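You operate a simulated robot arm through the tools that you are given. There is no shell and no other tool. Be economical: measure what you need, move in short steps, check, and stop when the job is done.

You are at the controls of a simulated two-armed robot. One attempt, no reset.

TASK
Pick up the teal dauber with one hand, pass it to the other hand and put it on the felt top.

Only the result counts: the job must be done as asked and must still hold three seconds after the hand-in. Knocking over, shifting, dropping, spilling or breaking anything else fails it.

THE ROBOT
Two 7-joint arms with two-finger parallel grippers on one trunk, on a base that drives. Base frame: it is fixed to the floor where the robot stands at the start and does not move with it; the origin is under the middle of the robot, x ahead of it, y to its left, z up. Units: m, degrees, N and s.
The left shoulder is at the start at [0.05, 0.161, 1.098], the right one opposite. With the tool pointing down near the work surface each hand reaches from about 0.22 to 0.68 m from the robot's upright axis, wherever it stands, measured 20 degrees to its own side. Places, roughly: felt top [-1.9, 0.7, 0.8]. Payload 3.43 kg a hand.
Tool frame (each hand has its own): the origin (TCP) lies between the finger pads and is the grasp point; the fingertips stand 0.03 m ahead of it; z points along the fingers, y is the line along which they close. Largest opening 0.094 m; finger width 0.028, thickness 0.01; the body of the gripper, 0.05 by 0.096 m, starts 0.055 m behind the TCP.
Orientation is that of the tool frame in the base frame, as a unit quaternion [w, x, y, z]. With the fingers straight down and closing along the base's y, the tool's x points along the base's -x, its y along +y and its z along -z.

THE INTERFACE
- The arms move only by the tool nudge_tool. It takes "left_motion", "right_motion" or both (then of equal length, played together; a hand with none holds still); each is one flat list of numbers, 6 for each row, row after row: the shift along the tool's x, y, z in mm, then the turn, a rotation vector about the tool's x, y, z in degrees. In form: [x, y, z, ax, ay, az, x, y, z, ax, ay, az, ...]. A call has 1 to 8 rows; each row shifts and turns the commanded pose from where the row before left it, along the tool's axes as they then stand. "left_claw" and "right_claw" are, for a hand that has rows, the finger opening in mm, from 0 to 94, set as the call begins (left out, the last holds). Each row takes 0.2 s and may step no farther than 0.05 m and 8.6 degrees from the row before; otherwise, or with a gripper value out of range, the whole call is refused. Where a pose cannot be reached the arm comes as near as it can. A force on the tool above 40 N (or 10 N above the force at the start of the call, whichever is more), or a blocked arm, ends the call early, and 0.2 s more pass. The fingers move at their own pace (about 0.045 m/s each) and stop on an object; they squeeze with about 41 N. The grip force told is the motor's: it shows also when the fingers shut on nothing. Time passes only in rows, and 0.2 s behind the last, so rows that do not move let the fingers close. The reply holds the time, the measured pose of the TCP, the force on the tool along the base axes, the opening and the grip force, in the units named above and with some noise, with the torque about the TCP (base axes, N m) and any sound that the robot's microphone picked up.
- Cameras (640 x 400 px; columns grow to the right, rows downward): "scene" is now at [0.1291, 0.0252, 1.2549]; the picture's right is [0.26, -0.97, 0.00], its down [-0.23, -0.06, -0.97] and it looks along [0.94, 0.25, -0.24] (base axes); focal length 237 px, centre (320, 200). "left" rides on the left gripper at [0.076, -0.014, -0.102] in its tool frame; the picture's right is [0.18, 0.98, 0.00], its down [-0.75, 0.14, -0.64] and it looks along [-0.63, 0.12, 0.77] (tool axes); focal length 243 px, centre (320, 200). "right" rides on the right gripper at [0.076, 0.014, -0.103] in its tool frame; the picture's right is [-0.18, 0.98, 0.00], its down [-0.75, -0.14, -0.64] and it looks along [-0.63, -0.12, 0.77] (tool axes); focal length 243 px, centre (320, 200). There is no depth. A picture from a camera that has moved, and an enlarged one, comes with that camera's place and axes in the base frame and with its lens.
- get_image(camera): a new picture of that camera. It takes no simulated time.
- raise_lower(by): slides the trunk up (or, below 0, down) by that many m; the arms and the scene camera ride with it, the base frame stays. It gives what a move gives, with no picture.
- base_move(legs): drives the robot by 1 to 6 legs, each [ahead, left, turn to the left] in m, m and degrees, along the robot's own axes; the way and the turn of a leg run together, so that a leg with both is an arc; at most 1.5 m and 180 degrees a leg. The arms and the cameras ride along, it lands a little off, and it stops where it bumps. It gives what a move gives.
- pan_tilt(pan, tilt): turns the head with the scene camera to pan (to the left, within 80 degrees either way) and tilt (down, from -29 to 69), counted from straight ahead of the robot. It gives what a move gives.
- inspect(camera, box): a new picture of the part [left, top, right, bottom] of that camera's present view, enlarged. It takes no simulated time.
- hand_in(): hands the job in; it is judged then, once.

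Work in short steps. Places have to be worked out from the pictures, the camera data and where the tool is seen: move nearer, look again, correct. Check each grasp and each placing, and mend what went wrong. You have 120 turns and 92 pictures in all, those below and enlarged ones among them. Open the grippers and draw the arms clear of the work before you hand the job in, unless the task says otherwise; then end with one line.

The tools are called after "Emit:" by a JSON object that holds its "name" and its "arguments". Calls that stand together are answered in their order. nudge_tool: Moves the arms, as the interface text tells. Its arguments: {"type":"object","properties":{"left_motion":{"type":"array","items":{"type":"number"}},"left_claw":{"type":"number"},"right_motion":{"type":"array","items":{"type":"number"}},"right_claw":{"type":"number"}},"required":[]} The other tools are called the same way: raise_lower (by) slides the trunk up or down; base_move (legs) drives the base; pan_tilt (pan, tilt) turns the head that bears the scene camera; get_image (camera) takes a picture; inspect (camera, box) takes an enlarged picture of a part of a camera's view; hand_in () hands the job in.

At the start:

```text
time_s: 0.0
left_ee_pos: [0.288, 0.2906, 1.2198]
left_ee_rot: [0.0, 0.0, 1.0, 0.0]
left_contact_force: [-0.4, -0.1, -1.1]
left_moment: [0.01, 0.02, 0.0]
left_width: 0.0941
left_gripper_force: 0.1
right_ee_pos: [0.3454, -0.0362, 1.1504]
right_ee_rot: [0.0, 0.0, 1.0, 0.0]
right_contact_force: [0.0, 0.3, 0.4]
right_moment: [0.03, 0.0, -0.02]
right_width: 0.0941
right_gripper_force: 0.0
trunk travel left (down, up): [-0.125, 0.142]
robot x, y, heading: [0.0007, -0.0009, 0.2]
head pan, tilt: [14.8, 13.9]
```

scene: 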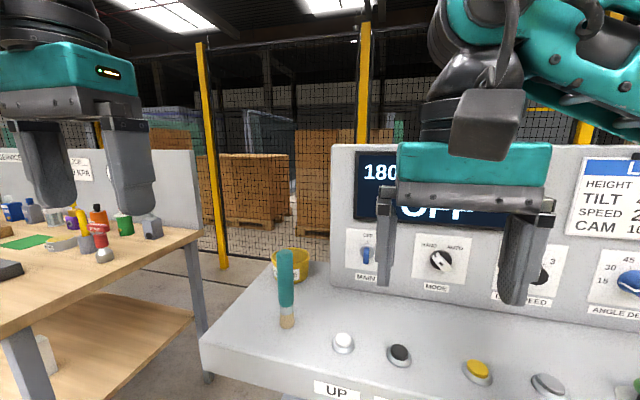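
right: 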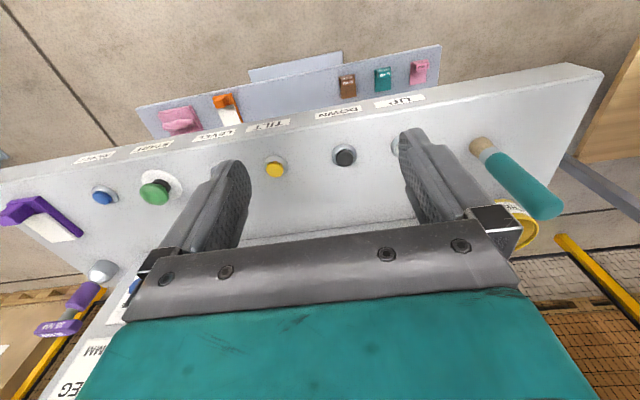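
left: 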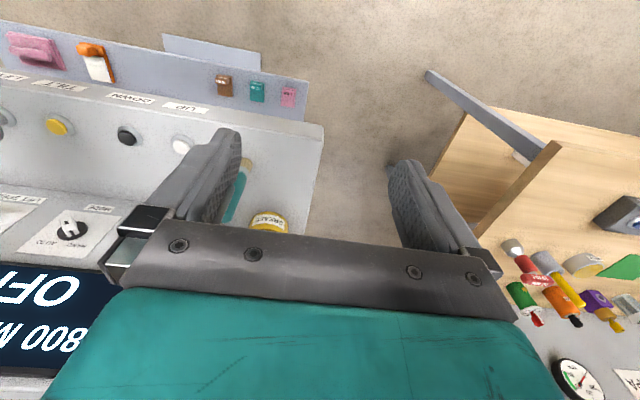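

The teal dauber appears to stand upright on the console just ahead-left. I look closer at it.

Emit:
{"name": "inspect", "arguments": {"camera": "scene", "box": [220, 220, 380, 380]}}

Emit:
{"name": "inspect", "arguments": {"camera": "right", "box": [400, 80, 620, 260]}}

Emit:
{"name": "pan_tilt", "arguments": {"pan": 80, "tilt": 15}}

Emit:
{"name": "get_image", "arguments": {"camera": "scene"}}

```text
2.50 times, centred on (300, 300) of scene
camera zoom: at [0.1291, 0.0252, 1.2549], right [0.26, -0.97, 0.0], down [-0.23, -0.06, -0.97], along [0.94, 0.25, -0.24], focal length 592 px, centre (370, -50)
```

zoom: 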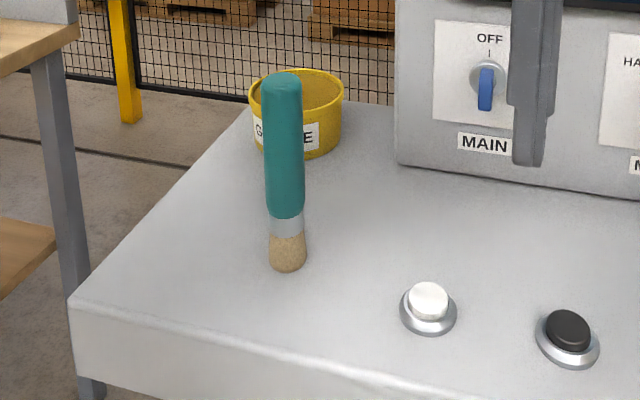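

```text
2.22 times, centred on (510, 170) of right
camera zoom: at [0.2684, -0.0217, 1.2521], right [0.18, 0.98, 0.0], down [0.75, -0.14, 0.64], along [0.63, -0.12, -0.77], focal length 539 px, centre (-102, 267)
```

zoom: 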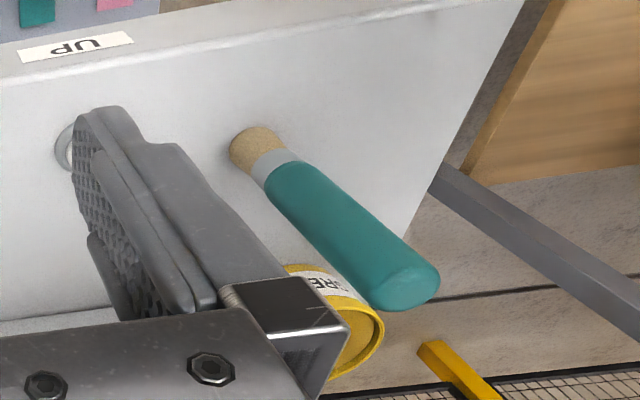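

```text
time_s: 1.4
left_ee_pos: [0.2891, 0.2909, 1.2196]
left_ee_rot: [0.0, 0.0, 1.0, 0.0]
left_contact_force: [0.6, 1.1, -0.4]
left_moment: [0.02, -0.02, 0.0]
left_width: 0.094
left_gripper_force: 0.0
right_ee_pos: [0.3448, -0.0356, 1.1503]
right_ee_rot: [-0.001, 0.0, 1.0, -0.001]
right_contact_force: [-0.1, 0.3, 0.7]
right_moment: [-0.01, 0.03, 0.02]
right_width: 0.094
right_gripper_force: 0.0
trunk travel left (down, up): [-0.125, 0.142]
robot x, y, heading: [0.0012, 0.0011, -0.0]
head pan, tilt: [80.0, 15.0]
```

```text
86 pictures are left
camera scene: at [0.0551, 0.0933, 1.2531], right [0.98, -0.17, 0.0], down [-0.05, -0.25, -0.97], along [0.17, 0.95, -0.26], focal length 237 px, centre (320, 200)
```

scene: 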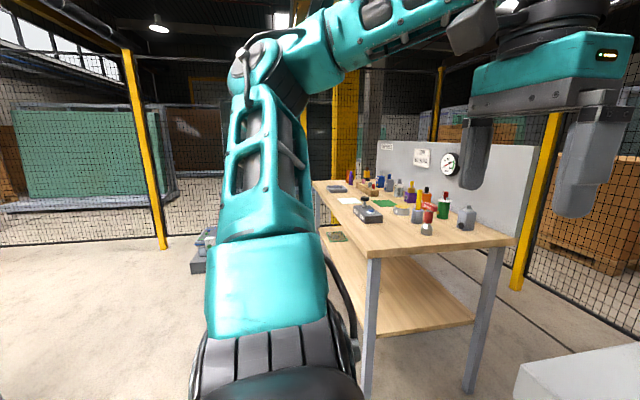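

Triangulating from both views: the dauber stands upright at about (0.479, 0.181), z 0.92–1.07, ~3 cm wide. I move the open left hand above it, fingertips still above its top.

Emit:
{"name": "nudge_tool", "arguments": {"left_motion": [-38, -22, 0, 0, 0, 0, -38, -22, 0, 0, 0, 0, -38, -22, 0, 0, 0, 0, -38, -22, 0, 0, 0, 0, -38, -22, 0, 0, 0, 0, 0, 0, 40, 0, 0, 0, 0, 0, 30, 0, 0, 0], "left_claw": 94}}

Emit:
{"name": "get_image", "arguments": {"camera": "left"}}

Emit:
{"name": "pan_tilt", "arguments": {"pan": 20, "tilt": 20}}

Emit:
{"name": "get_image", "arguments": {"camera": "scene"}}

```text
time_s: 3.0
left_ee_pos: [0.4555, 0.1985, 1.1351]
left_ee_rot: [0.001, 0.0, 1.0, 0.0]
left_contact_force: [0.4, 0.1, -0.7]
left_moment: [-0.03, -0.01, 0.01]
left_width: 0.094
left_gripper_force: 0.1
left hand out of reach, approached as far as the arm can: row 5
right_ee_pos: [0.3453, -0.0354, 1.1506]
right_ee_rot: [0.0, 0.0, 1.0, -0.001]
right_contact_force: [-0.1, -0.3, 0.1]
right_moment: [-0.02, 0.0, -0.02]
right_width: 0.094
right_gripper_force: 0.1
trunk travel left (down, up): [-0.125, 0.142]
robot x, y, heading: [0.0021, 0.0042, 0.1]
head pan, tilt: [80.0, 15.0]
```

```text
85 pictures are left
camera left: at [0.3807, 0.1853, 1.2362], right [-0.18, 0.98, 0.0], down [0.75, 0.14, 0.64], along [0.63, 0.12, -0.77], focal length 243 px, centre (320, 200)
```

left: 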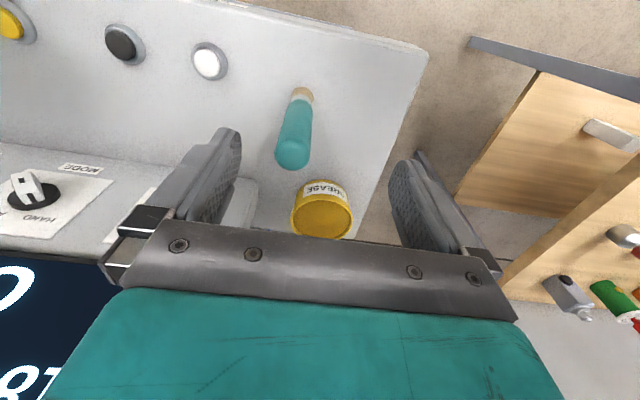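

```text
time_s: 4.3
left_ee_pos: [0.4562, 0.1993, 1.1354]
left_ee_rot: [0.0, 0.0, 1.0, 0.0]
left_contact_force: [-0.6, 0.1, 0.5]
left_moment: [0.01, -0.01, 0.05]
left_width: 0.094
left_gripper_force: 0.0
right_ee_pos: [0.3448, -0.0355, 1.1508]
right_ee_rot: [0.0, 0.0, 1.0, 0.0]
right_contact_force: [-0.2, 0.5, 0.4]
right_moment: [0.01, -0.03, -0.02]
right_width: 0.0943
right_gripper_force: 0.2
trunk travel left (down, up): [-0.125, 0.142]
robot x, y, heading: [0.0006, -0.0018, -0.0]
head pan, tilt: [20.0, 20.0]
```

```text
84 pictures are left
camera scene: at [0.1263, 0.0332, 1.2449], right [0.34, -0.94, 0.0], down [-0.32, -0.12, -0.94], along [0.88, 0.32, -0.34], focal length 237 px, centre (320, 200)
```

scene: 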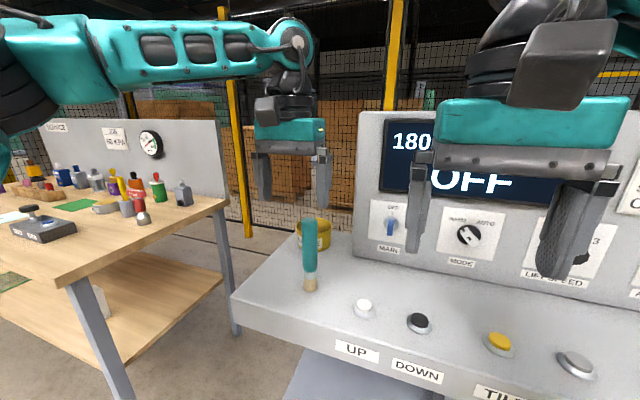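

Left camera confirms the dauber at (0.478, 0.183). I shift the hand to sit over it before descending.

Emit:
{"name": "nudge_tool", "arguments": {"left_motion": [-22, -16, 0, 0, 0, 0, 0, 0, 0, 0, 0, 0]}}

```text
time_s: 4.9
left_ee_pos: [0.4785, 0.1851, 1.1352]
left_ee_rot: [0.0, 0.0, 1.0, 0.001]
left_contact_force: [-0.5, -0.5, 0.5]
left_moment: [0.02, -0.04, 0.03]
left_width: 0.0939
left_gripper_force: 0.1
right_ee_pos: [0.3444, -0.035, 1.1491]
right_ee_rot: [0.0, 0.0, 1.0, 0.0]
right_contact_force: [0.3, -0.1, 0.7]
right_moment: [0.04, -0.01, -0.03]
right_width: 0.0941
right_gripper_force: 0.1
trunk travel left (down, up): [-0.125, 0.142]
robot x, y, heading: [0.0025, -0.0019, -0.0]
head pan, tilt: [20.0, 20.0]
```

Centred over it. I descend 88 mm so the pads hold the top ~5 cm of the handle, leaving the lower part free for the other hand.

Emit:
{"name": "nudge_tool", "arguments": {"left_motion": [0, -2, 30, 0, 0, 0, 0, 0, 30, 0, 0, 0, 0, 0, 28, 0, 0, 0, 0, 0, 0, 0, 0, 0]}}

Emit:
{"name": "get_image", "arguments": {"camera": "left"}}

Emit:
{"name": "inspect", "arguments": {"camera": "scene", "box": [220, 120, 400, 320]}}

```text
time_s: 5.9
left_ee_pos: [0.4777, 0.1834, 1.0452]
left_ee_rot: [0.0, 0.0, 1.0, 0.0]
left_contact_force: [-0.6, 0.5, 0.1]
left_moment: [0.01, -0.05, -0.02]
left_width: 0.094
left_gripper_force: 0.0
right_ee_pos: [0.3441, -0.0353, 1.1509]
right_ee_rot: [0.0, 0.0, 1.0, 0.0]
right_contact_force: [0.2, -0.2, -0.4]
right_moment: [0.01, -0.02, 0.0]
right_width: 0.0943
right_gripper_force: 0.0
trunk travel left (down, up): [-0.125, 0.142]
robot x, y, heading: [0.0025, 0.0029, 0.1]
head pan, tilt: [20.0, 20.0]
```

```text
83 pictures are left
camera left: at [0.4032, 0.1696, 1.1472], right [-0.18, 0.98, 0.0], down [0.75, 0.14, 0.64], along [0.63, 0.12, -0.77], focal length 243 px, centre (320, 200)
```

left: 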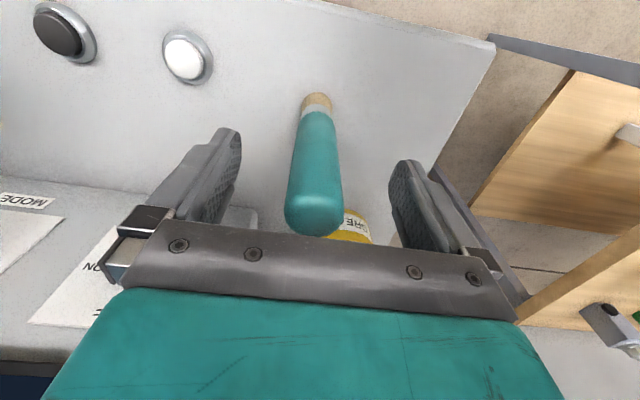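

```text
2.00 times, centred on (310, 220) of scene
camera zoom: at [0.1263, 0.0331, 1.2449], right [0.34, -0.94, 0.0], down [-0.32, -0.12, -0.94], along [0.88, 0.32, -0.34], focal length 473 px, centre (340, 160)
```

zoom: 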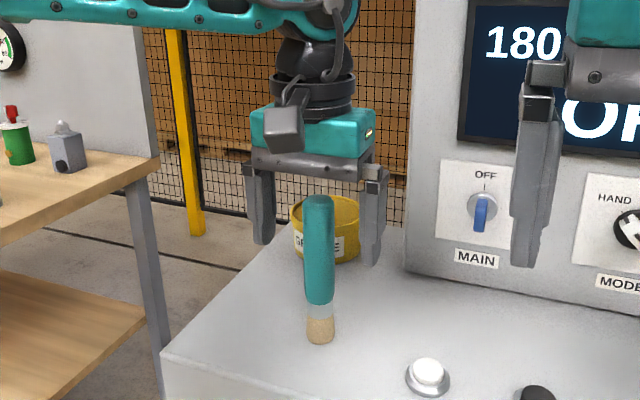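

The handle is between the fingers and centred. I close the left gripper.

Emit:
{"name": "nudge_tool", "arguments": {"left_motion": [0, 0, 0, 0, 0, 0, 0, 0, 0, 0, 0, 0, 0, 0, 0, 0, 0, 0, 0, 0, 0, 0, 0, 0, 0, 0, 0, 0, 0, 0], "left_claw": 0}}

```text
time_s: 7.1
left_ee_pos: [0.4785, 0.183, 1.045]
left_ee_rot: [0.0, 0.0, 1.0, 0.0]
left_contact_force: [-0.1, 0.3, -0.9]
left_moment: [0.0, -0.01, 0.01]
left_width: 0.0278
left_gripper_force: 36.6
right_ee_pos: [0.3441, -0.0363, 1.1504]
right_ee_rot: [0.001, 0.0, 1.0, 0.0]
right_contact_force: [-0.2, 0.5, 0.5]
right_moment: [-0.01, -0.01, -0.02]
right_width: 0.0941
right_gripper_force: 0.0
trunk travel left (down, up): [-0.125, 0.142]
robot x, y, heading: [0.0025, 0.0021, -0.2]
head pan, tilt: [20.0, 20.0]
```

Gripped at 28 mm. I lift straight up ~0.12 m, drawing in slightly toward the robot.

Emit:
{"name": "nudge_tool", "arguments": {"left_motion": [0, 0, -20, 0, 0, 0, 0, 0, -30, 0, 0, 0, 0, 0, -35, 0, 0, 0, 20, 0, -35, 0, 0, 0, 40, 0, 0, 0, 0, 0, 40, 0, 0, 0, 0, 0]}}

Emit:
{"name": "get_image", "arguments": {"camera": "left"}}

```text
time_s: 8.5
left_ee_pos: [0.378, 0.185, 1.166]
left_ee_rot: [0.0, 0.001, 1.0, 0.0]
left_contact_force: [-0.1, -0.4, 0.1]
left_moment: [0.0, 0.01, 0.01]
left_width: 0.0278
left_gripper_force: 41.1
right_ee_pos: [0.3441, -0.0354, 1.1508]
right_ee_rot: [0.0, 0.001, 1.0, 0.0]
right_contact_force: [-0.2, -1.0, 0.3]
right_moment: [0.03, 0.0, -0.05]
right_width: 0.094
right_gripper_force: 0.1
trunk travel left (down, up): [-0.125, 0.142]
robot x, y, heading: [0.0006, -0.005, 0.3]
head pan, tilt: [20.0, 20.0]
```

```text
81 pictures are left
camera left: at [0.3032, 0.1711, 1.2675], right [-0.18, 0.98, 0.0], down [0.75, 0.14, 0.64], along [0.63, 0.12, -0.77], focal length 243 px, centre (320, 200)
```

left: 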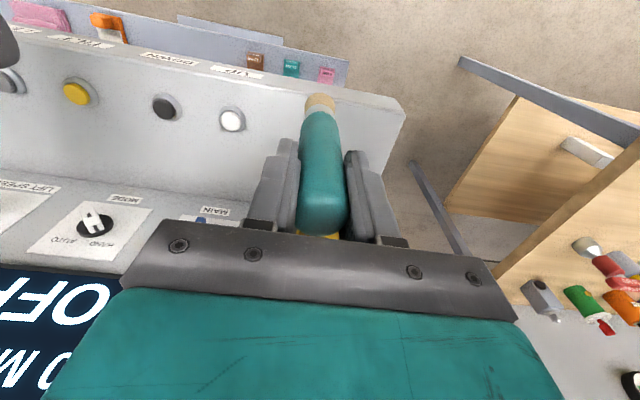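

Held securely. Now I turn in place 90° left (arms within ~0.5 m; nearest table edge ~0.75 m) and look further behind for the felt top.

Emit:
{"name": "base_move", "arguments": {"legs": [[0, 0, 90]]}}

Emit:
{"name": "pan_tilt", "arguments": {"pan": 65, "tilt": 20}}

Emit:
{"name": "get_image", "arguments": {"camera": "scene"}}

```text
time_s: 12.7
left_ee_pos: [-0.1827, 0.3801, 1.1654]
left_ee_rot: [0.0, -0.705, 0.709, 0.001]
left_contact_force: [-0.6, 0.0, 0.0]
left_moment: [-0.01, -0.03, -0.01]
left_width: 0.0277
left_gripper_force: 40.7
right_ee_pos: [0.0368, 0.3444, 1.1503]
right_ee_rot: [0.0, -0.705, 0.709, 0.0]
right_contact_force: [-0.5, 0.9, -0.9]
right_moment: [-0.05, -0.01, 0.0]
right_width: 0.0939
right_gripper_force: 0.2
trunk travel left (down, up): [-0.125, 0.142]
robot x, y, heading: [-0.0031, -0.0012, 89.8]
head pan, tilt: [20.0, 20.0]
```

```text
time_s: 13.8
left_ee_pos: [-0.1832, 0.3802, 1.1664]
left_ee_rot: [0.0, -0.705, 0.709, 0.0]
left_contact_force: [-0.1, 0.2, 0.9]
left_moment: [-0.02, -0.01, 0.01]
left_width: 0.0277
left_gripper_force: 40.5
right_ee_pos: [0.0378, 0.3455, 1.15]
right_ee_rot: [0.0, -0.706, 0.709, 0.001]
right_contact_force: [0.6, 0.3, 0.8]
right_moment: [-0.01, -0.01, 0.0]
right_width: 0.0941
right_gripper_force: 0.1
trunk travel left (down, up): [-0.125, 0.142]
robot x, y, heading: [-0.0002, 0.0026, 89.8]
head pan, tilt: [65.0, 20.0]
```

```text
80 pictures are left
camera scene: at [-0.0852, 0.0812, 1.2449], right [0.43, 0.9, 0.0], down [0.31, -0.15, -0.94], along [-0.85, 0.4, -0.34], focal length 237 px, centre (320, 200)
```

scene: 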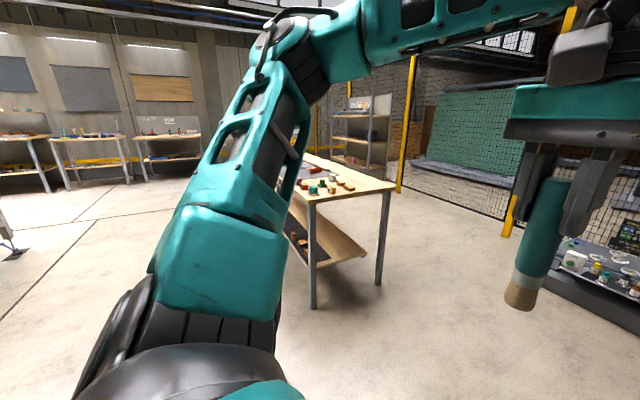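

A table lies roughly where the felt top should be, partly hidden by the arm. I turn 65° more to face it.

Emit:
{"name": "base_move", "arguments": {"legs": [[0, 0, 68]]}}

Emit:
{"name": "pan_tilt", "arguments": {"pan": 0, "tilt": 20}}

Emit:
{"name": "get_image", "arguments": {"camera": "scene"}}

```text
time_s: 17.1
left_ee_pos: [-0.4218, -0.0172, 1.1667]
left_ee_rot: [0.0, 0.979, -0.205, 0.0]
left_contact_force: [-1.0, -0.3, 0.1]
left_moment: [-0.03, -0.02, -0.01]
left_width: 0.0278
left_gripper_force: 40.2
right_ee_pos: [-0.3007, 0.1702, 1.15]
right_ee_rot: [0.0, 0.979, -0.205, 0.0]
right_contact_force: [0.5, 0.6, 0.0]
right_moment: [0.0, -0.01, 0.02]
right_width: 0.0938
right_gripper_force: 0.0
trunk travel left (down, up): [-0.125, 0.142]
robot x, y, heading: [-0.0006, 0.0001, 156.7]
head pan, tilt: [65.0, 20.0]
```

```text
time_s: 18.5
left_ee_pos: [-0.4222, -0.017, 1.1664]
left_ee_rot: [0.0, 0.979, -0.205, 0.0]
left_contact_force: [0.5, -0.2, 0.0]
left_moment: [0.0, 0.02, 0.02]
left_width: 0.0277
left_gripper_force: 40.9
right_ee_pos: [-0.3008, 0.1704, 1.1503]
right_ee_rot: [-0.001, 0.979, -0.205, 0.001]
right_contact_force: [-0.1, 0.4, 0.3]
right_moment: [0.0, 0.02, 0.0]
right_width: 0.0939
right_gripper_force: 0.1
trunk travel left (down, up): [-0.125, 0.142]
robot x, y, heading: [-0.0001, -0.0002, 156.3]
head pan, tilt: [0.0, 20.0]
```

```text
79 pictures are left
camera scene: at [-0.1232, 0.0546, 1.2449], right [0.4, 0.92, 0.0], down [0.31, -0.14, -0.94], along [-0.86, 0.38, -0.34], focal length 237 px, centre (320, 200)
```

scene: 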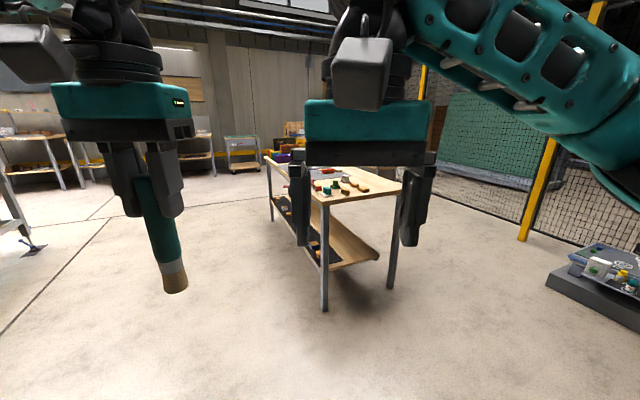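

A work table starts about 1.1 m ahead; I enlarge to identify the felt surface.

Emit:
{"name": "inspect", "arguments": {"camera": "scene", "box": [240, 130, 420, 250]}}

```text
3.33 times, centred on (330, 190) of scene
camera zoom: at [-0.1232, 0.0546, 1.2449], right [0.4, 0.92, 0.0], down [0.31, -0.14, -0.94], along [-0.86, 0.38, -0.34], focal length 789 px, centre (287, 233)
```

zoom: 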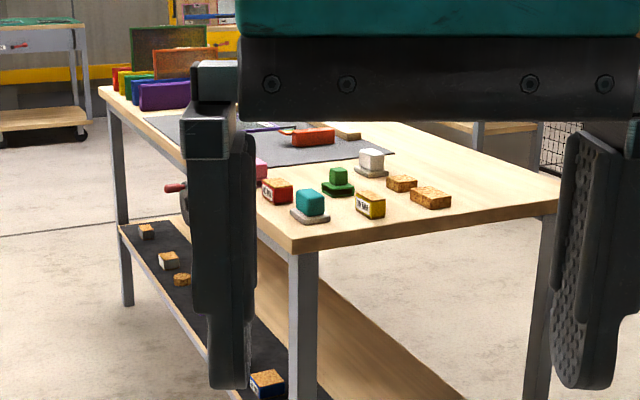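

The dark grey felt mat lies on this table (table top about x −2.64…−1.17, y 0.53…1.05). I do the handover here in open space first: the right hand is brought forward and then turned to a forward-left pitch so it can grip the dauber's lower half.

Emit:
{"name": "nudge_tool", "arguments": {"right_motion": [-25, 18, 20, 0, 0, 0, -25, 18, 20, 0, 0, 0, -25, 18, 20, 0, 0, 0, 0, 0, 0, 0, 0, -7.5, 0, 0, 0, 0, 0, -7.5, 0, 0, 0, 0, 0, -7.5, 0, 0, 0, 0, 0, -7.5], "right_claw": 94}}

Emit:
{"name": "nudge_tool", "arguments": {"right_motion": [0, 0, 0, 0, -8, 0, 0, 0, 0, 0, -8, 0, 0, 0, 0, 0, -8, 0, 0, 0, 0, 0, -8, 0, 0, 0, 0, 0, -8, 0, 0, 0, 0, 0, -8, 0, 0, 0, 0, 0, -7, 0]}}

Emit:
{"name": "get_image", "arguments": {"camera": "scene"}}

```text
time_s: 20.1
left_ee_pos: [-0.4209, -0.017, 1.1652]
left_ee_rot: [0.0, 0.979, -0.205, 0.0]
left_contact_force: [-0.5, 0.0, -0.9]
left_moment: [-0.01, -0.04, -0.01]
left_width: 0.0276
left_gripper_force: 40.8
right_ee_pos: [-0.392, 0.151, 1.0898]
right_ee_rot: [0.0, 0.998, 0.057, 0.0]
right_contact_force: [0.2, 0.2, -0.3]
right_moment: [-0.03, 0.0, -0.02]
right_width: 0.0939
right_gripper_force: 0.0
trunk travel left (down, up): [-0.125, 0.142]
robot x, y, heading: [0.002, -0.0017, 156.2]
head pan, tilt: [0.0, 20.0]
```

```text
time_s: 21.7
left_ee_pos: [-0.4217, -0.0155, 1.1657]
left_ee_rot: [0.0, 0.979, -0.205, 0.0]
left_contact_force: [-0.7, -0.1, -0.8]
left_moment: [-0.01, 0.02, -0.02]
left_width: 0.0275
left_gripper_force: 40.4
right_ee_pos: [-0.3914, 0.1505, 1.0898]
right_ee_rot: [0.026, 0.885, 0.05, -0.463]
right_contact_force: [-0.2, 0.5, 0.6]
right_moment: [-0.03, 0.03, -0.06]
right_width: 0.0939
right_gripper_force: 0.0
trunk travel left (down, up): [-0.125, 0.142]
robot x, y, heading: [-0.0005, 0.0012, 156.3]
head pan, tilt: [0.0, 20.0]
```

```text
77 pictures are left
camera scene: at [-0.1231, 0.0548, 1.2449], right [0.4, 0.92, 0.0], down [0.31, -0.14, -0.94], along [-0.86, 0.38, -0.34], focal length 237 px, centre (320, 200)
```

scene: 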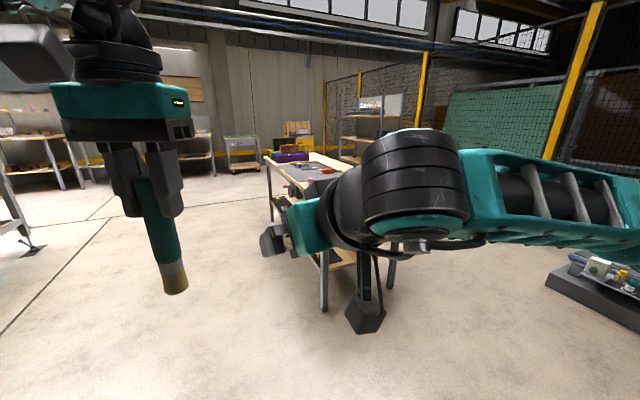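

The right hand reached its pitched pose at robot-frame (0.419, 0.020, 1.090). Now I bring the dauber (left hand) out in front of the right hand's open fingers.

Emit:
{"name": "nudge_tool", "arguments": {"left_motion": [-42, 0, -2, 0, 0, 0, -42, 0, -2, 0, 0, 0, -42, 0, -2, 0, 0, 0, 0, -38, 0, 0, 0, 0, 0, -38, 0, 0, 0, 0, 0, -38, 0, 0, 0, 0, 0, 0, 0, 0, 0, 0]}}

Emit:
{"name": "get_image", "arguments": {"camera": "scene"}}

Emit:
{"name": "get_image", "arguments": {"camera": "right"}}

```text
time_s: 23.3
left_ee_pos: [-0.4798, 0.0298, 1.1515]
left_ee_rot: [-0.001, 0.979, -0.205, 0.0]
left_contact_force: [-0.4, -0.2, -0.8]
left_moment: [0.02, -0.02, -0.02]
left_width: 0.0277
left_gripper_force: 41.0
left hand out of reach, approached as far as the arm can: row 3, 4, 5, 6
right_ee_pos: [-0.3916, 0.1512, 1.0904]
right_ee_rot: [0.025, 0.886, 0.049, -0.461]
right_contact_force: [-0.5, 0.0, 0.3]
right_moment: [-0.01, 0.0, -0.03]
right_width: 0.094
right_gripper_force: 0.0
trunk travel left (down, up): [-0.125, 0.142]
robot x, y, heading: [0.0049, 0.0023, 156.2]
head pan, tilt: [0.0, 20.0]
```

```text
76 pictures are left
camera scene: at [-0.1231, 0.0547, 1.2449], right [0.4, 0.92, 0.0], down [0.31, -0.14, -0.94], along [-0.86, 0.38, -0.34], focal length 237 px, centre (320, 200)
```

scene: 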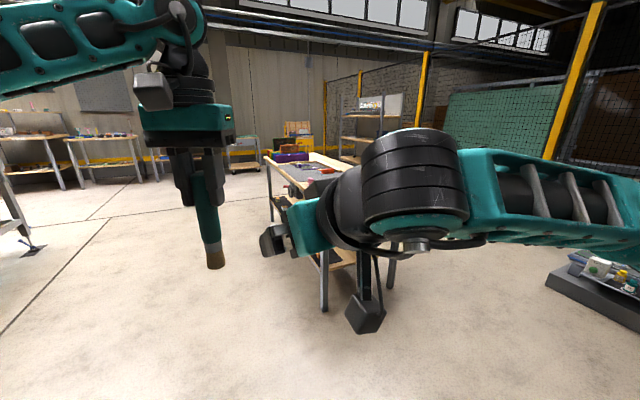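

```text
75 pictures are left
camera right: at [-0.2633, 0.1512, 1.0861], right [0.0, -0.99, 0.15], down [0.08, 0.15, 0.99], along [-1.0, 0.01, 0.08], focal length 243 px, centre (320, 200)
```

right: 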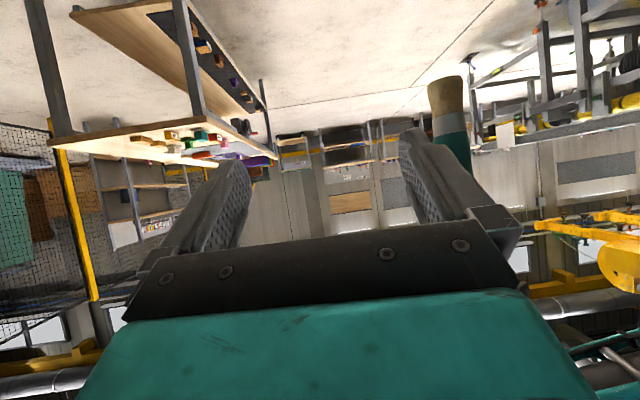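

The left arm is at its reach limit that far out, so instead I'll lower the right hand ~10 cm and shift it a bit left/in, then feed the dauber down vertically between its fingers. First lower the right hand.

Emit:
{"name": "nudge_tool", "arguments": {"right_motion": [27.3, 0, 19.1, 0, 0, 0, 27.3, 0, 19.1, 0, 0, 0, 27.3, 0, 19.1, 0, 0, 0, 0, 40, 0, 0, 0, 0]}}

Emit:
{"name": "nudge_tool", "arguments": {"left_motion": [20, 0, 0, 0, 0, 0, 20, 0, 0, 0, 0, 0]}}

```text
time_s: 24.3
left_ee_pos: [-0.4801, 0.0279, 1.1514]
left_ee_rot: [0.0, 0.979, -0.205, 0.001]
left_contact_force: [0.4, 0.3, -1.0]
left_moment: [-0.01, 0.01, -0.01]
left_width: 0.0277
left_gripper_force: 40.8
right_ee_pos: [-0.3858, 0.109, 0.9926]
right_ee_rot: [0.026, 0.886, 0.05, -0.461]
right_contact_force: [0.1, 0.0, 0.3]
right_moment: [0.02, -0.02, 0.02]
right_width: 0.094
right_gripper_force: 0.1
trunk travel left (down, up): [-0.125, 0.142]
robot x, y, heading: [0.0019, -0.0015, 156.0]
head pan, tilt: [0.0, 20.0]
```

```text
time_s: 24.9
left_ee_pos: [-0.4433, 0.0094, 1.15]
left_ee_rot: [0.0, 0.979, -0.205, 0.0]
left_contact_force: [-0.1, 0.6, -1.5]
left_moment: [-0.02, 0.03, 0.0]
left_width: 0.0275
left_gripper_force: 41.0
right_ee_pos: [-0.3864, 0.1102, 0.9935]
right_ee_rot: [0.025, 0.885, 0.049, -0.462]
right_contact_force: [-0.9, 0.2, 0.0]
right_moment: [-0.01, 0.0, -0.03]
right_width: 0.094
right_gripper_force: 0.1
trunk travel left (down, up): [-0.125, 0.142]
robot x, y, heading: [-0.0004, -0.0004, 156.3]
head pan, tilt: [0.0, 20.0]
```

Now raise the dauber 3 cm and bring it over the gap between the right fingers.

Emit:
{"name": "nudge_tool", "arguments": {"left_motion": [0, 0, -30, 0, 0, 0, 4, -38, 0, 0, 0, 0, 4, -38, 0, 0, 0, 0, 4, -38.5, 0, 0, 0, 0, 0, 0, 0, 0, 0, 0]}}

Emit:
{"name": "get_image", "arguments": {"camera": "right"}}

Emit:
{"name": "get_image", "arguments": {"camera": "left"}}

Emit:
{"name": "get_image", "arguments": {"camera": "scene"}}

```text
time_s: 26.1
left_ee_pos: [-0.3902, 0.033, 1.1676]
left_ee_rot: [0.0, 0.979, -0.206, 0.0]
left_contact_force: [0.4, 0.2, -0.6]
left_moment: [-0.04, 0.0, 0.02]
left_width: 0.0274
left_gripper_force: 41.3
left hand out of reach, approached as far as the arm can: row 2, 3, 4
right_ee_pos: [-0.3863, 0.11, 0.992]
right_ee_rot: [0.025, 0.886, 0.048, -0.461]
right_contact_force: [-0.4, -0.5, 0.2]
right_moment: [-0.05, -0.02, 0.02]
right_width: 0.0941
right_gripper_force: 0.1
trunk travel left (down, up): [-0.125, 0.142]
robot x, y, heading: [-0.0009, -0.0013, 156.3]
head pan, tilt: [0.0, 20.0]
```

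```text
74 pictures are left
camera right: at [-0.2581, 0.1098, 0.9882], right [0.0, -0.99, 0.15], down [0.08, 0.15, 0.99], along [-1.0, 0.01, 0.08], focal length 243 px, centre (320, 200)
```

right: 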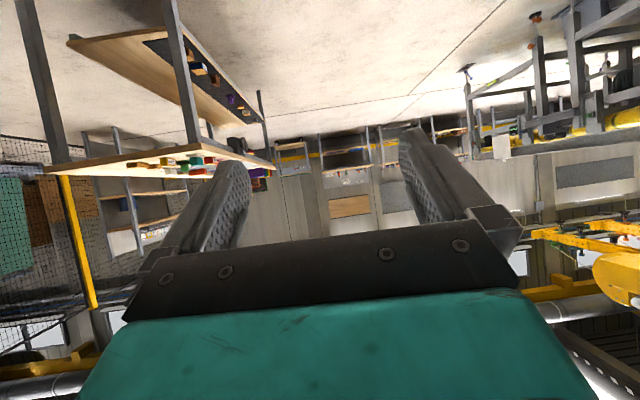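

```text
73 pictures are left
camera left: at [-0.3155, 0.0168, 1.2684], right [-0.23, -0.97, 0.0], down [-0.75, 0.17, 0.64], along [-0.63, 0.15, -0.77], focal length 243 px, centre (320, 200)
```

left: 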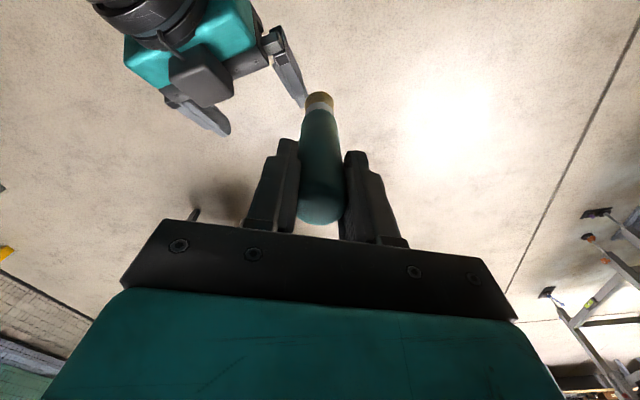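

```text
72 pictures are left
camera scene: at [-0.1233, 0.0547, 1.2449], right [0.4, 0.92, 0.0], down [0.31, -0.14, -0.94], along [-0.86, 0.38, -0.34], focal length 237 px, centre (320, 200)
```

scene: 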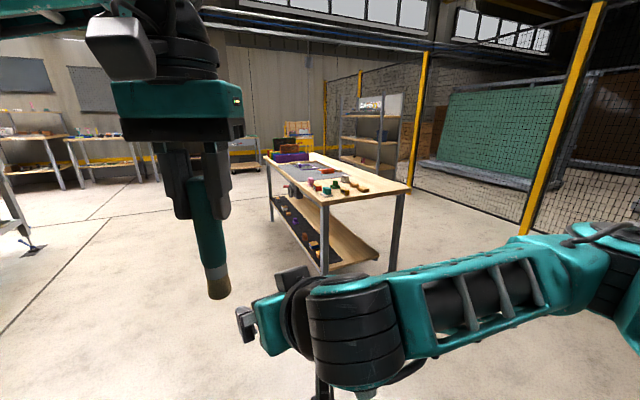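

The left arm's reach is poor this high and to the right. I lower the right hand another 9 cm and move it under the dauber, so that both meet lower, nearer the left side.

Emit:
{"name": "nudge_tool", "arguments": {"right_motion": [24.6, 0, 17.2, 0, 0, 0, 24.6, 0, 17.2, 0, 0, 0, 24.6, 0, 17.2, 0, 0, 0, -9.3, 28.1, 13.3, 0, 0, 0, -9.3, 28.1, 13.3, 0, 0, 0, 0, 0, 0, 0, 0, 0]}}

Emit:
{"name": "get_image", "arguments": {"camera": "left"}}

```text
time_s: 27.5
left_ee_pos: [-0.3923, 0.0344, 1.1666]
left_ee_rot: [0.001, 0.979, -0.206, 0.0]
left_contact_force: [0.9, -0.5, -0.8]
left_moment: [-0.02, 0.0, 0.01]
left_width: 0.0277
left_gripper_force: 40.8
right_ee_pos: [-0.4123, 0.0531, 0.9004]
right_ee_rot: [0.025, 0.886, 0.049, -0.461]
right_contact_force: [-0.2, 0.4, -0.3]
right_moment: [-0.03, 0.0, 0.01]
right_width: 0.094
right_gripper_force: 0.1
trunk travel left (down, up): [-0.125, 0.142]
robot x, y, heading: [0.0013, 0.0006, 156.3]
head pan, tilt: [0.0, 20.0]
```

```text
71 pictures are left
camera left: at [-0.3157, 0.0168, 1.2683], right [-0.23, -0.97, 0.0], down [-0.75, 0.17, 0.64], along [-0.63, 0.15, -0.77], focal length 243 px, centre (320, 200)
```

left: 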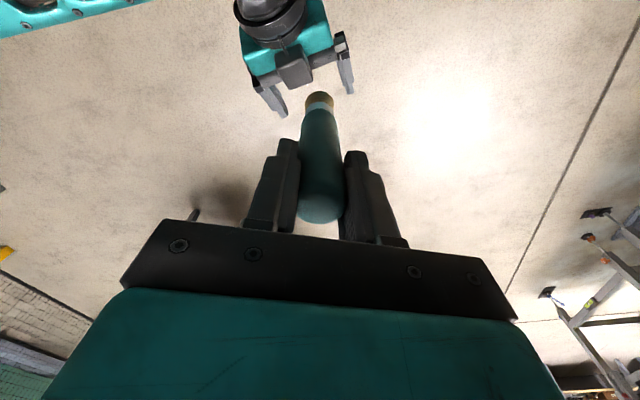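

The right hand is now beneath. There seems to be a small box on the upper side of the right gripper; I zoom in to judge clearance.

Emit:
{"name": "inspect", "arguments": {"camera": "left", "box": [200, 0, 420, 140]}}

Emit:
{"name": "inspect", "arguments": {"camera": "scene", "box": [80, 140, 440, 400]}}

```text
2.86 times, centred on (310, 70) of left
camera zoom: at [-0.3157, 0.0168, 1.2683], right [-0.23, -0.97, 0.0], down [-0.75, 0.17, 0.64], along [-0.63, 0.15, -0.77], focal length 693 px, centre (349, 571)
```

zoom: 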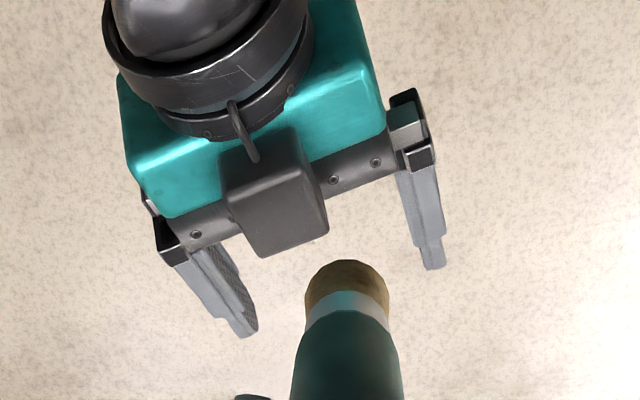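

```text
1.54 times, centred on (260, 270) of scene
camera zoom: at [-0.1231, 0.0548, 1.2449], right [0.4, 0.92, 0.0], down [0.31, -0.14, -0.94], along [-0.86, 0.38, -0.34], focal length 364 px, centre (412, 92)
```

zoom: 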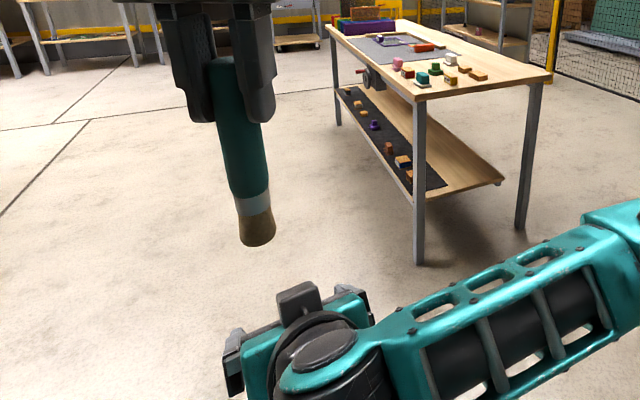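

There is a housing block on both sides of the gripper. To keep clear of it, I yaw the left hand 30° to align with the right hand's approach, lower it slightly, then centre it above the right hand's gap.

Emit:
{"name": "nudge_tool", "arguments": {"left_motion": [0, 0, 0, 0, 0, -7.5, 0, 0, 0, 0, 0, -7.5, 0, 0, 0, 0, 0, -7.5, 0, 0, 0, 0, 0, -7.5, 0, 0, 30, 0, 0, 0, -18, -20.8, 0, 0, 0, 0, 0, 0, 0, 0, 0, 0]}}

Emit:
{"name": "get_image", "arguments": {"camera": "left"}}

```text
time_s: 29.1
left_ee_pos: [-0.4107, 0.0467, 1.1301]
left_ee_rot: [0.0, 0.998, 0.056, -0.001]
left_contact_force: [-0.9, -0.3, -1.2]
left_moment: [-0.01, -0.03, -0.02]
left_width: 0.0276
left_gripper_force: 41.0
left hand out of reach, approached as far as the arm can: row 6
right_ee_pos: [-0.4114, 0.0521, 0.8998]
right_ee_rot: [0.026, 0.886, 0.049, -0.46]
right_contact_force: [0.0, 0.2, 0.8]
right_moment: [0.01, 0.01, -0.02]
right_width: 0.0938
right_gripper_force: 0.0
trunk travel left (down, up): [-0.125, 0.142]
robot x, y, heading: [0.0015, -0.0018, 156.3]
head pan, tilt: [0.0, 20.0]
```

```text
68 pictures are left
camera left: at [-0.3357, 0.0702, 1.233], right [0.29, -0.96, 0.0], down [-0.73, -0.22, 0.64], along [-0.61, -0.19, -0.77], focal length 243 px, centre (320, 200)
```

left: 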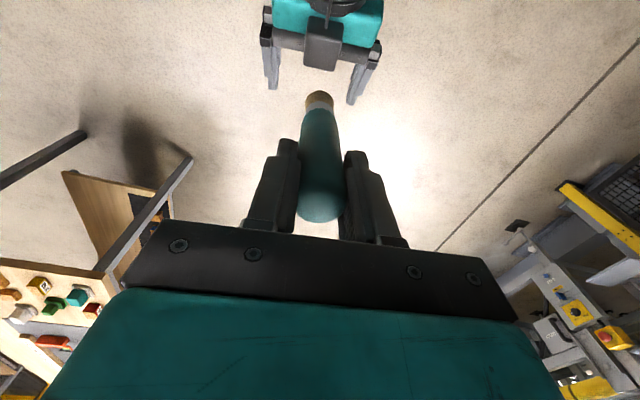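

Aligned within ~6 mm. I descend 7.5 cm with that correction, then check from the left camera.

Emit:
{"name": "nudge_tool", "arguments": {"left_motion": [0, 0, 40, 0, 0, 0, 0, -5.8, 35, 0, 0, 0, 0, 0, 0, 0, 0, 0]}}

Emit:
{"name": "get_image", "arguments": {"camera": "left"}}

Emit:
{"name": "get_image", "arguments": {"camera": "right"}}

```text
time_s: 29.9
left_ee_pos: [-0.4102, 0.0548, 1.0546]
left_ee_rot: [-0.001, 0.998, 0.055, 0.001]
left_contact_force: [-0.2, 0.5, -0.1]
left_moment: [-0.02, 0.0, -0.01]
left_width: 0.0276
left_gripper_force: 40.7
right_ee_pos: [-0.4128, 0.0526, 0.8998]
right_ee_rot: [0.025, 0.886, 0.048, -0.461]
right_contact_force: [0.1, 0.5, 0.4]
right_moment: [-0.01, 0.04, 0.01]
right_width: 0.094
right_gripper_force: 0.0
trunk travel left (down, up): [-0.125, 0.142]
robot x, y, heading: [-0.0036, 0.0002, 156.4]
head pan, tilt: [0.0, 20.0]
```

```text
67 pictures are left
camera left: at [-0.3354, 0.0774, 1.1569], right [0.29, -0.96, 0.0], down [-0.73, -0.22, 0.64], along [-0.61, -0.19, -0.77], focal length 243 px, centre (320, 200)
```

left: 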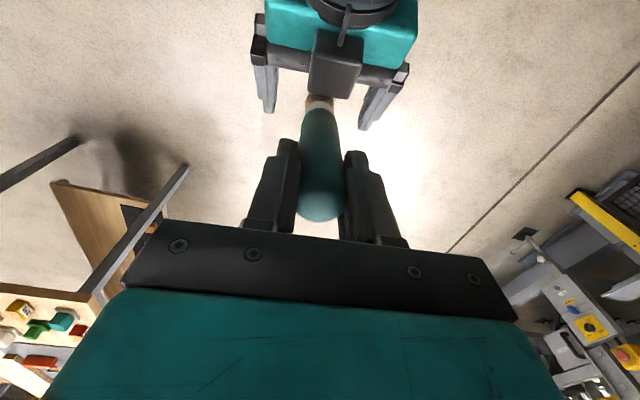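

```text
66 pictures are left
camera right: at [-0.2837, 0.0522, 0.8961], right [0.0, -0.99, 0.15], down [0.08, 0.15, 0.99], along [-1.0, 0.01, 0.08], focal length 243 px, centre (320, 200)
```

right: 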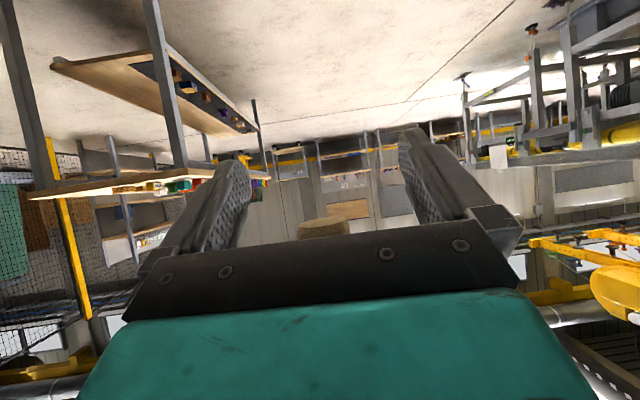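

The dauber's tip is centred between the right fingers. I ease it 1 cm forward for block clearance and lower it 72 mm into the gap.

Emit:
{"name": "nudge_tool", "arguments": {"left_motion": [-10, 2, 0, 0, 0, 0, 0, 0, 24, 0, 0, 0, 0, 0, 24, 0, 0, 0, 0, 0, 24, 0, 0, 0, 0, 0, 0, 0, 0, 0]}}

Emit:
{"name": "get_image", "arguments": {"camera": "right"}}

Emit:
{"name": "get_image", "arguments": {"camera": "left"}}

Emit:
{"name": "get_image", "arguments": {"camera": "scene"}}

```text
time_s: 31.1
left_ee_pos: [-0.4207, 0.0517, 0.9877]
left_ee_rot: [0.0, 0.998, 0.055, -0.001]
left_contact_force: [-0.1, -0.2, -0.6]
left_moment: [0.01, -0.01, -0.01]
left_width: 0.0275
left_gripper_force: 41.2
right_ee_pos: [-0.4124, 0.0522, 0.901]
right_ee_rot: [0.025, 0.886, 0.048, -0.461]
right_contact_force: [0.2, 0.3, -0.3]
right_moment: [0.0, -0.02, -0.01]
right_width: 0.0939
right_gripper_force: 0.0
trunk travel left (down, up): [-0.125, 0.142]
robot x, y, heading: [0.003, -0.0019, 156.3]
head pan, tilt: [0.0, 20.0]
```

```text
65 pictures are left
camera right: at [-0.2838, 0.0522, 0.896], right [0.0, -0.99, 0.15], down [0.08, 0.15, 0.99], along [-1.0, 0.01, 0.08], focal length 243 px, centre (320, 200)
```

right: 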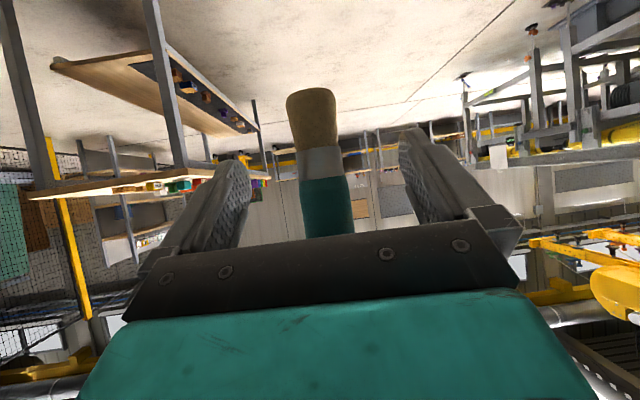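

```text
64 pictures are left
camera left: at [-0.3459, 0.074, 1.0886], right [0.29, -0.96, 0.0], down [-0.73, -0.22, 0.64], along [-0.61, -0.19, -0.77], focal length 243 px, centre (320, 200)
```

left: 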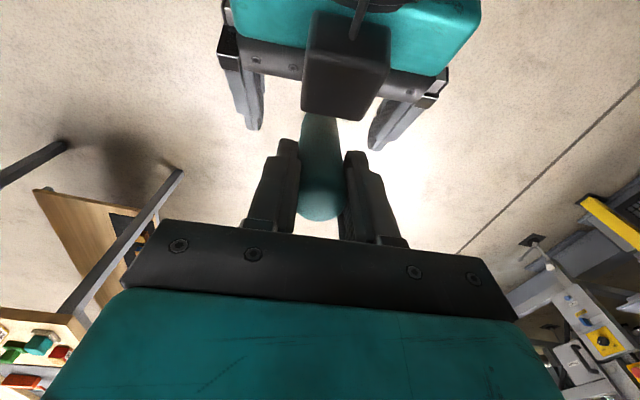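

```text
63 pictures are left
camera scene: at [-0.1232, 0.0547, 1.2449], right [0.4, 0.92, 0.0], down [0.31, -0.14, -0.94], along [-0.86, 0.38, -0.34], focal length 237 px, centre (320, 200)
```

scene: 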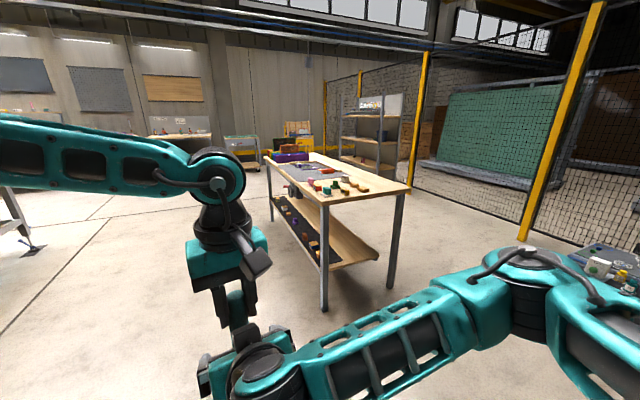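

Dauber's lower handle is in the right hand's gap. I close the right gripper.

Emit:
{"name": "nudge_tool", "arguments": {"right_motion": [0, 0, 0, 0, 0, 0, 0, 0, 0, 0, 0, 0, 0, 0, 0, 0, 0, 0, 0, 0, 0, 0, 0, 0, 0, 0, 0, 0, 0, 0, 0, 0, 0, 0, 0, 0], "right_claw": 0}}

Emit:
{"name": "get_image", "arguments": {"camera": "right"}}

```text
time_s: 32.5
left_ee_pos: [-0.4195, 0.0509, 0.9879]
left_ee_rot: [0.0, 0.998, 0.055, 0.0]
left_contact_force: [0.6, 3.1, -0.1]
left_moment: [0.28, -0.08, -0.05]
left_width: 0.0277
left_gripper_force: 40.8
right_ee_pos: [-0.4127, 0.0515, 0.8996]
right_ee_rot: [0.026, 0.886, 0.05, -0.461]
right_contact_force: [-1.7, -2.6, -0.5]
right_moment: [-0.06, 0.04, 0.04]
right_width: 0.0299
right_gripper_force: 41.0
trunk travel left (down, up): [-0.125, 0.142]
robot x, y, heading: [-0.0013, -0.0015, 156.3]
head pan, tilt: [0.0, 20.0]
```

```text
62 pictures are left
camera right: at [-0.2837, 0.052, 0.8961], right [0.0, -0.99, 0.15], down [0.08, 0.15, 0.99], along [-1.0, 0.01, 0.08], focal length 243 px, centre (320, 200)
```

right: 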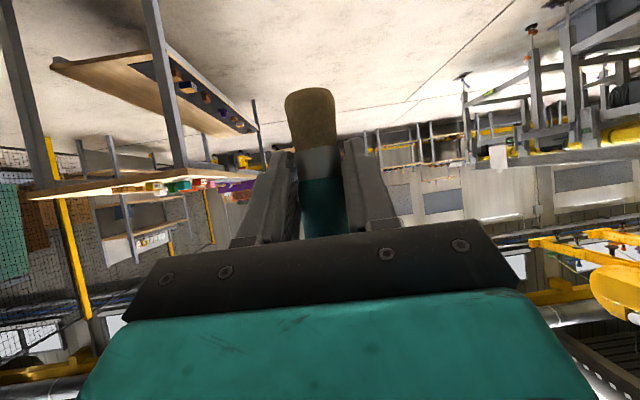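

Right hand grips (30 mm, 41 N) with only a light cross force. I open the left hand slightly (to 44 mm) and raise it off the dauber.

Emit:
{"name": "nudge_tool", "arguments": {"left_motion": [0, 0, 0, 0, 0, 0, 0, 0, 0, 0, 0, 0, 0, 0, 0, 0, 0, 0], "left_claw": 44}}

Emit:
{"name": "nudge_tool", "arguments": {"left_motion": [0, 0, -20, 0, 0, 0, 0, 0, -30, 0, 0, 0, 0, 0, -40, 0, 0, 0]}}

Emit:
{"name": "get_image", "arguments": {"camera": "left"}}

```text
time_s: 33.3
left_ee_pos: [-0.4209, 0.0508, 0.9866]
left_ee_rot: [0.0, 0.998, 0.055, 0.0]
left_contact_force: [0.1, 0.6, -0.8]
left_moment: [-0.02, -0.03, -0.02]
left_width: 0.0442
left_gripper_force: 0.1
right_ee_pos: [-0.4115, 0.0524, 0.8997]
right_ee_rot: [0.025, 0.886, 0.048, -0.461]
right_contact_force: [-0.1, 0.3, -0.6]
right_moment: [-0.02, -0.02, 0.01]
right_width: 0.0298
right_gripper_force: 40.9
trunk travel left (down, up): [-0.125, 0.142]
robot x, y, heading: [-0.0019, -0.0011, 156.3]
head pan, tilt: [0.0, 20.0]
```

```text
time_s: 34.1
left_ee_pos: [-0.4218, 0.05, 1.0779]
left_ee_rot: [0.0, 0.999, 0.054, 0.0]
left_contact_force: [0.0, -0.2, 0.2]
left_moment: [0.01, 0.03, 0.02]
left_width: 0.044
left_gripper_force: 0.1
right_ee_pos: [-0.4114, 0.0516, 0.9004]
right_ee_rot: [0.025, 0.886, 0.049, -0.461]
right_contact_force: [-1.0, 1.0, -1.1]
right_moment: [-0.01, 0.02, 0.0]
right_width: 0.0297
right_gripper_force: 41.2
trunk travel left (down, up): [-0.125, 0.142]
robot x, y, heading: [0.0006, 0.0043, 156.2]
head pan, tilt: [0.0, 20.0]
```

```text
61 pictures are left
camera left: at [-0.347, 0.0726, 1.1793], right [0.29, -0.96, 0.0], down [-0.73, -0.22, 0.64], along [-0.61, -0.19, -0.77], focal length 243 px, centre (320, 200)
```

left: 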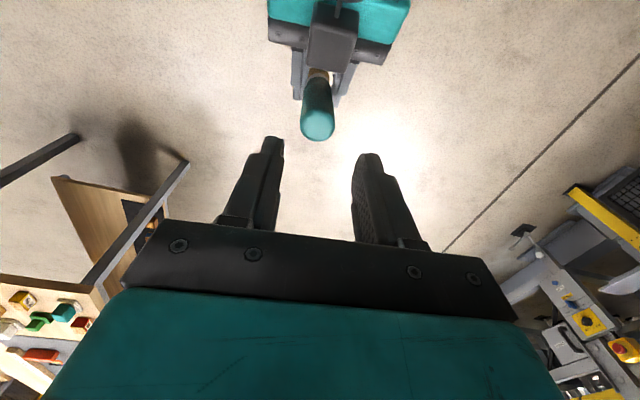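

Handover succeeded. I draw the left hand away up and left (undoing its yaw), still clear of the dauber.

Emit:
{"name": "nudge_tool", "arguments": {"left_motion": [0, 0, -30, 0, 0, 0, 0, 40, -10, 0, 0, 0, 0, 40, 0, 0, 0, 0, 0, 40, 0, 0, 0, 0, 0, 0, 0, 0, 0, 7.5, 0, 0, 0, 0, 0, 7.5, 0, 0, 0, 0, 0, 7.5, 0, 0, 0, 0, 0, 7.5]}}

Emit:
{"name": "base_move", "arguments": {"legs": [[0, 0, 23.7], [1.0, 0.1, 0]]}}

Emit:
{"name": "pan_tilt", "arguments": {"pan": -45, "tilt": 25}}

Emit:
{"name": "get_image", "arguments": {"camera": "scene"}}

```text
time_s: 35.9
left_ee_pos: [-0.4093, -0.0691, 1.1138]
left_ee_rot: [0.0, 0.979, -0.206, -0.001]
left_contact_force: [-0.1, -0.2, -0.8]
left_moment: [-0.01, -0.02, 0.02]
left_width: 0.0442
left_gripper_force: 0.0
right_ee_pos: [-0.4119, 0.0531, 0.9001]
right_ee_rot: [0.025, 0.886, 0.048, -0.461]
right_contact_force: [0.3, 0.6, 0.1]
right_moment: [0.03, -0.02, -0.03]
right_width: 0.0294
right_gripper_force: 40.9
trunk travel left (down, up): [-0.125, 0.142]
robot x, y, heading: [0.0034, 0.0007, 156.3]
head pan, tilt: [0.0, 20.0]
```

```text
time_s: 42.3
left_ee_pos: [-1.334, -0.3412, 1.1149]
left_ee_rot: [0.001, 1.0, 0.006, 0.0]
left_contact_force: [0.7, -0.2, -0.6]
left_moment: [0.01, -0.02, 0.0]
left_width: 0.0439
left_gripper_force: 0.0
right_ee_pos: [-1.3859, -0.2314, 0.8998]
right_ee_rot: [0.121, 0.856, 0.234, -0.445]
right_contact_force: [0.2, 0.3, -0.4]
right_moment: [-0.01, -0.01, 0.0]
right_width: 0.0287
right_gripper_force: 41.1
trunk travel left (down, up): [-0.125, 0.142]
robot x, y, heading: [-0.991, -0.1116, -179.0]
head pan, tilt: [0.0, 20.0]
```

```text
time_s: 43.4
left_ee_pos: [-1.3355, -0.3401, 1.114]
left_ee_rot: [0.0, 1.0, 0.006, 0.0]
left_contact_force: [-0.1, 0.0, 0.5]
left_moment: [-0.01, 0.01, -0.04]
left_width: 0.0443
left_gripper_force: 0.0
right_ee_pos: [-1.3862, -0.2313, 0.8987]
right_ee_rot: [0.122, 0.855, 0.235, -0.445]
right_contact_force: [-0.6, 0.0, -0.8]
right_moment: [-0.04, 0.04, 0.03]
right_width: 0.0287
right_gripper_force: 41.1
trunk travel left (down, up): [-0.125, 0.142]
robot x, y, heading: [-0.9871, -0.109, -179.4]
head pan, tilt: [-45.0, 25.0]
```

```text
60 pictures are left
camera scene: at [-1.0974, -0.0441, 1.2368], right [0.7, 0.72, 0.0], down [0.3, -0.29, -0.91], along [-0.65, 0.63, -0.42], focal length 237 px, centre (320, 200)
```

scene: 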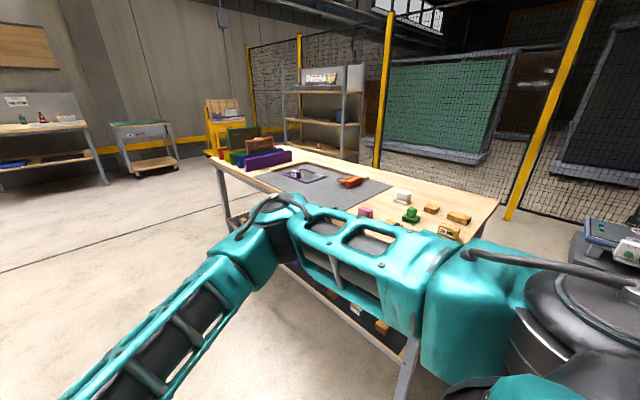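

I zoom in on the felt to see what lies on it.

Emit:
{"name": "inspect", "arguments": {"camera": "scene", "box": [200, 120, 500, 270]}}

Emit:
{"name": "get_image", "arguments": {"camera": "right"}}

```text
2.13 times, centred on (350, 195) of scene
camera zoom: at [-1.0974, -0.0441, 1.2368], right [0.7, 0.72, 0.0], down [0.3, -0.29, -0.91], along [-0.65, 0.63, -0.42], focal length 505 px, centre (256, 211)
```

zoom: 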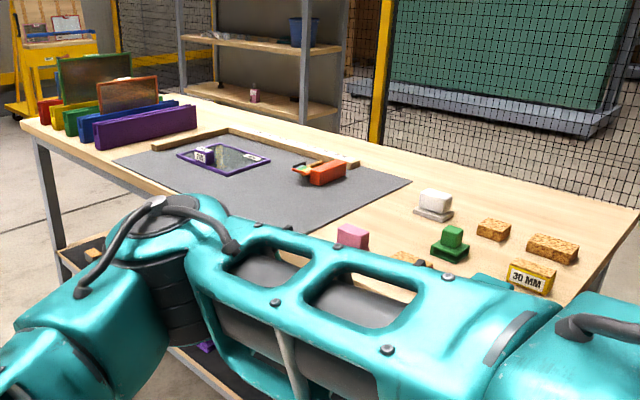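

```text
58 pictures are left
camera right: at [-1.2704, -0.1786, 0.896], right [0.41, -0.9, 0.15], down [0.01, 0.17, 0.99], along [-0.91, -0.4, 0.08], focal length 243 px, centre (320, 200)
```

right: 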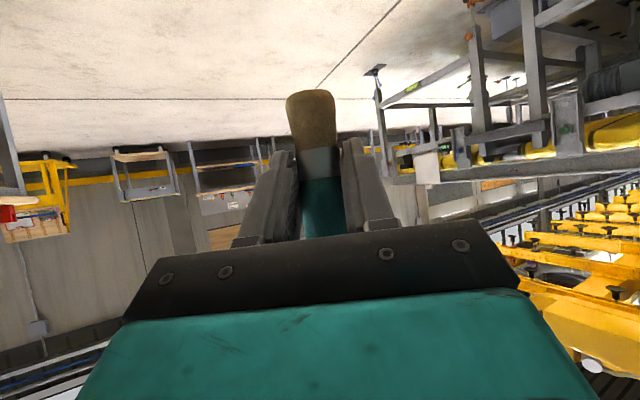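

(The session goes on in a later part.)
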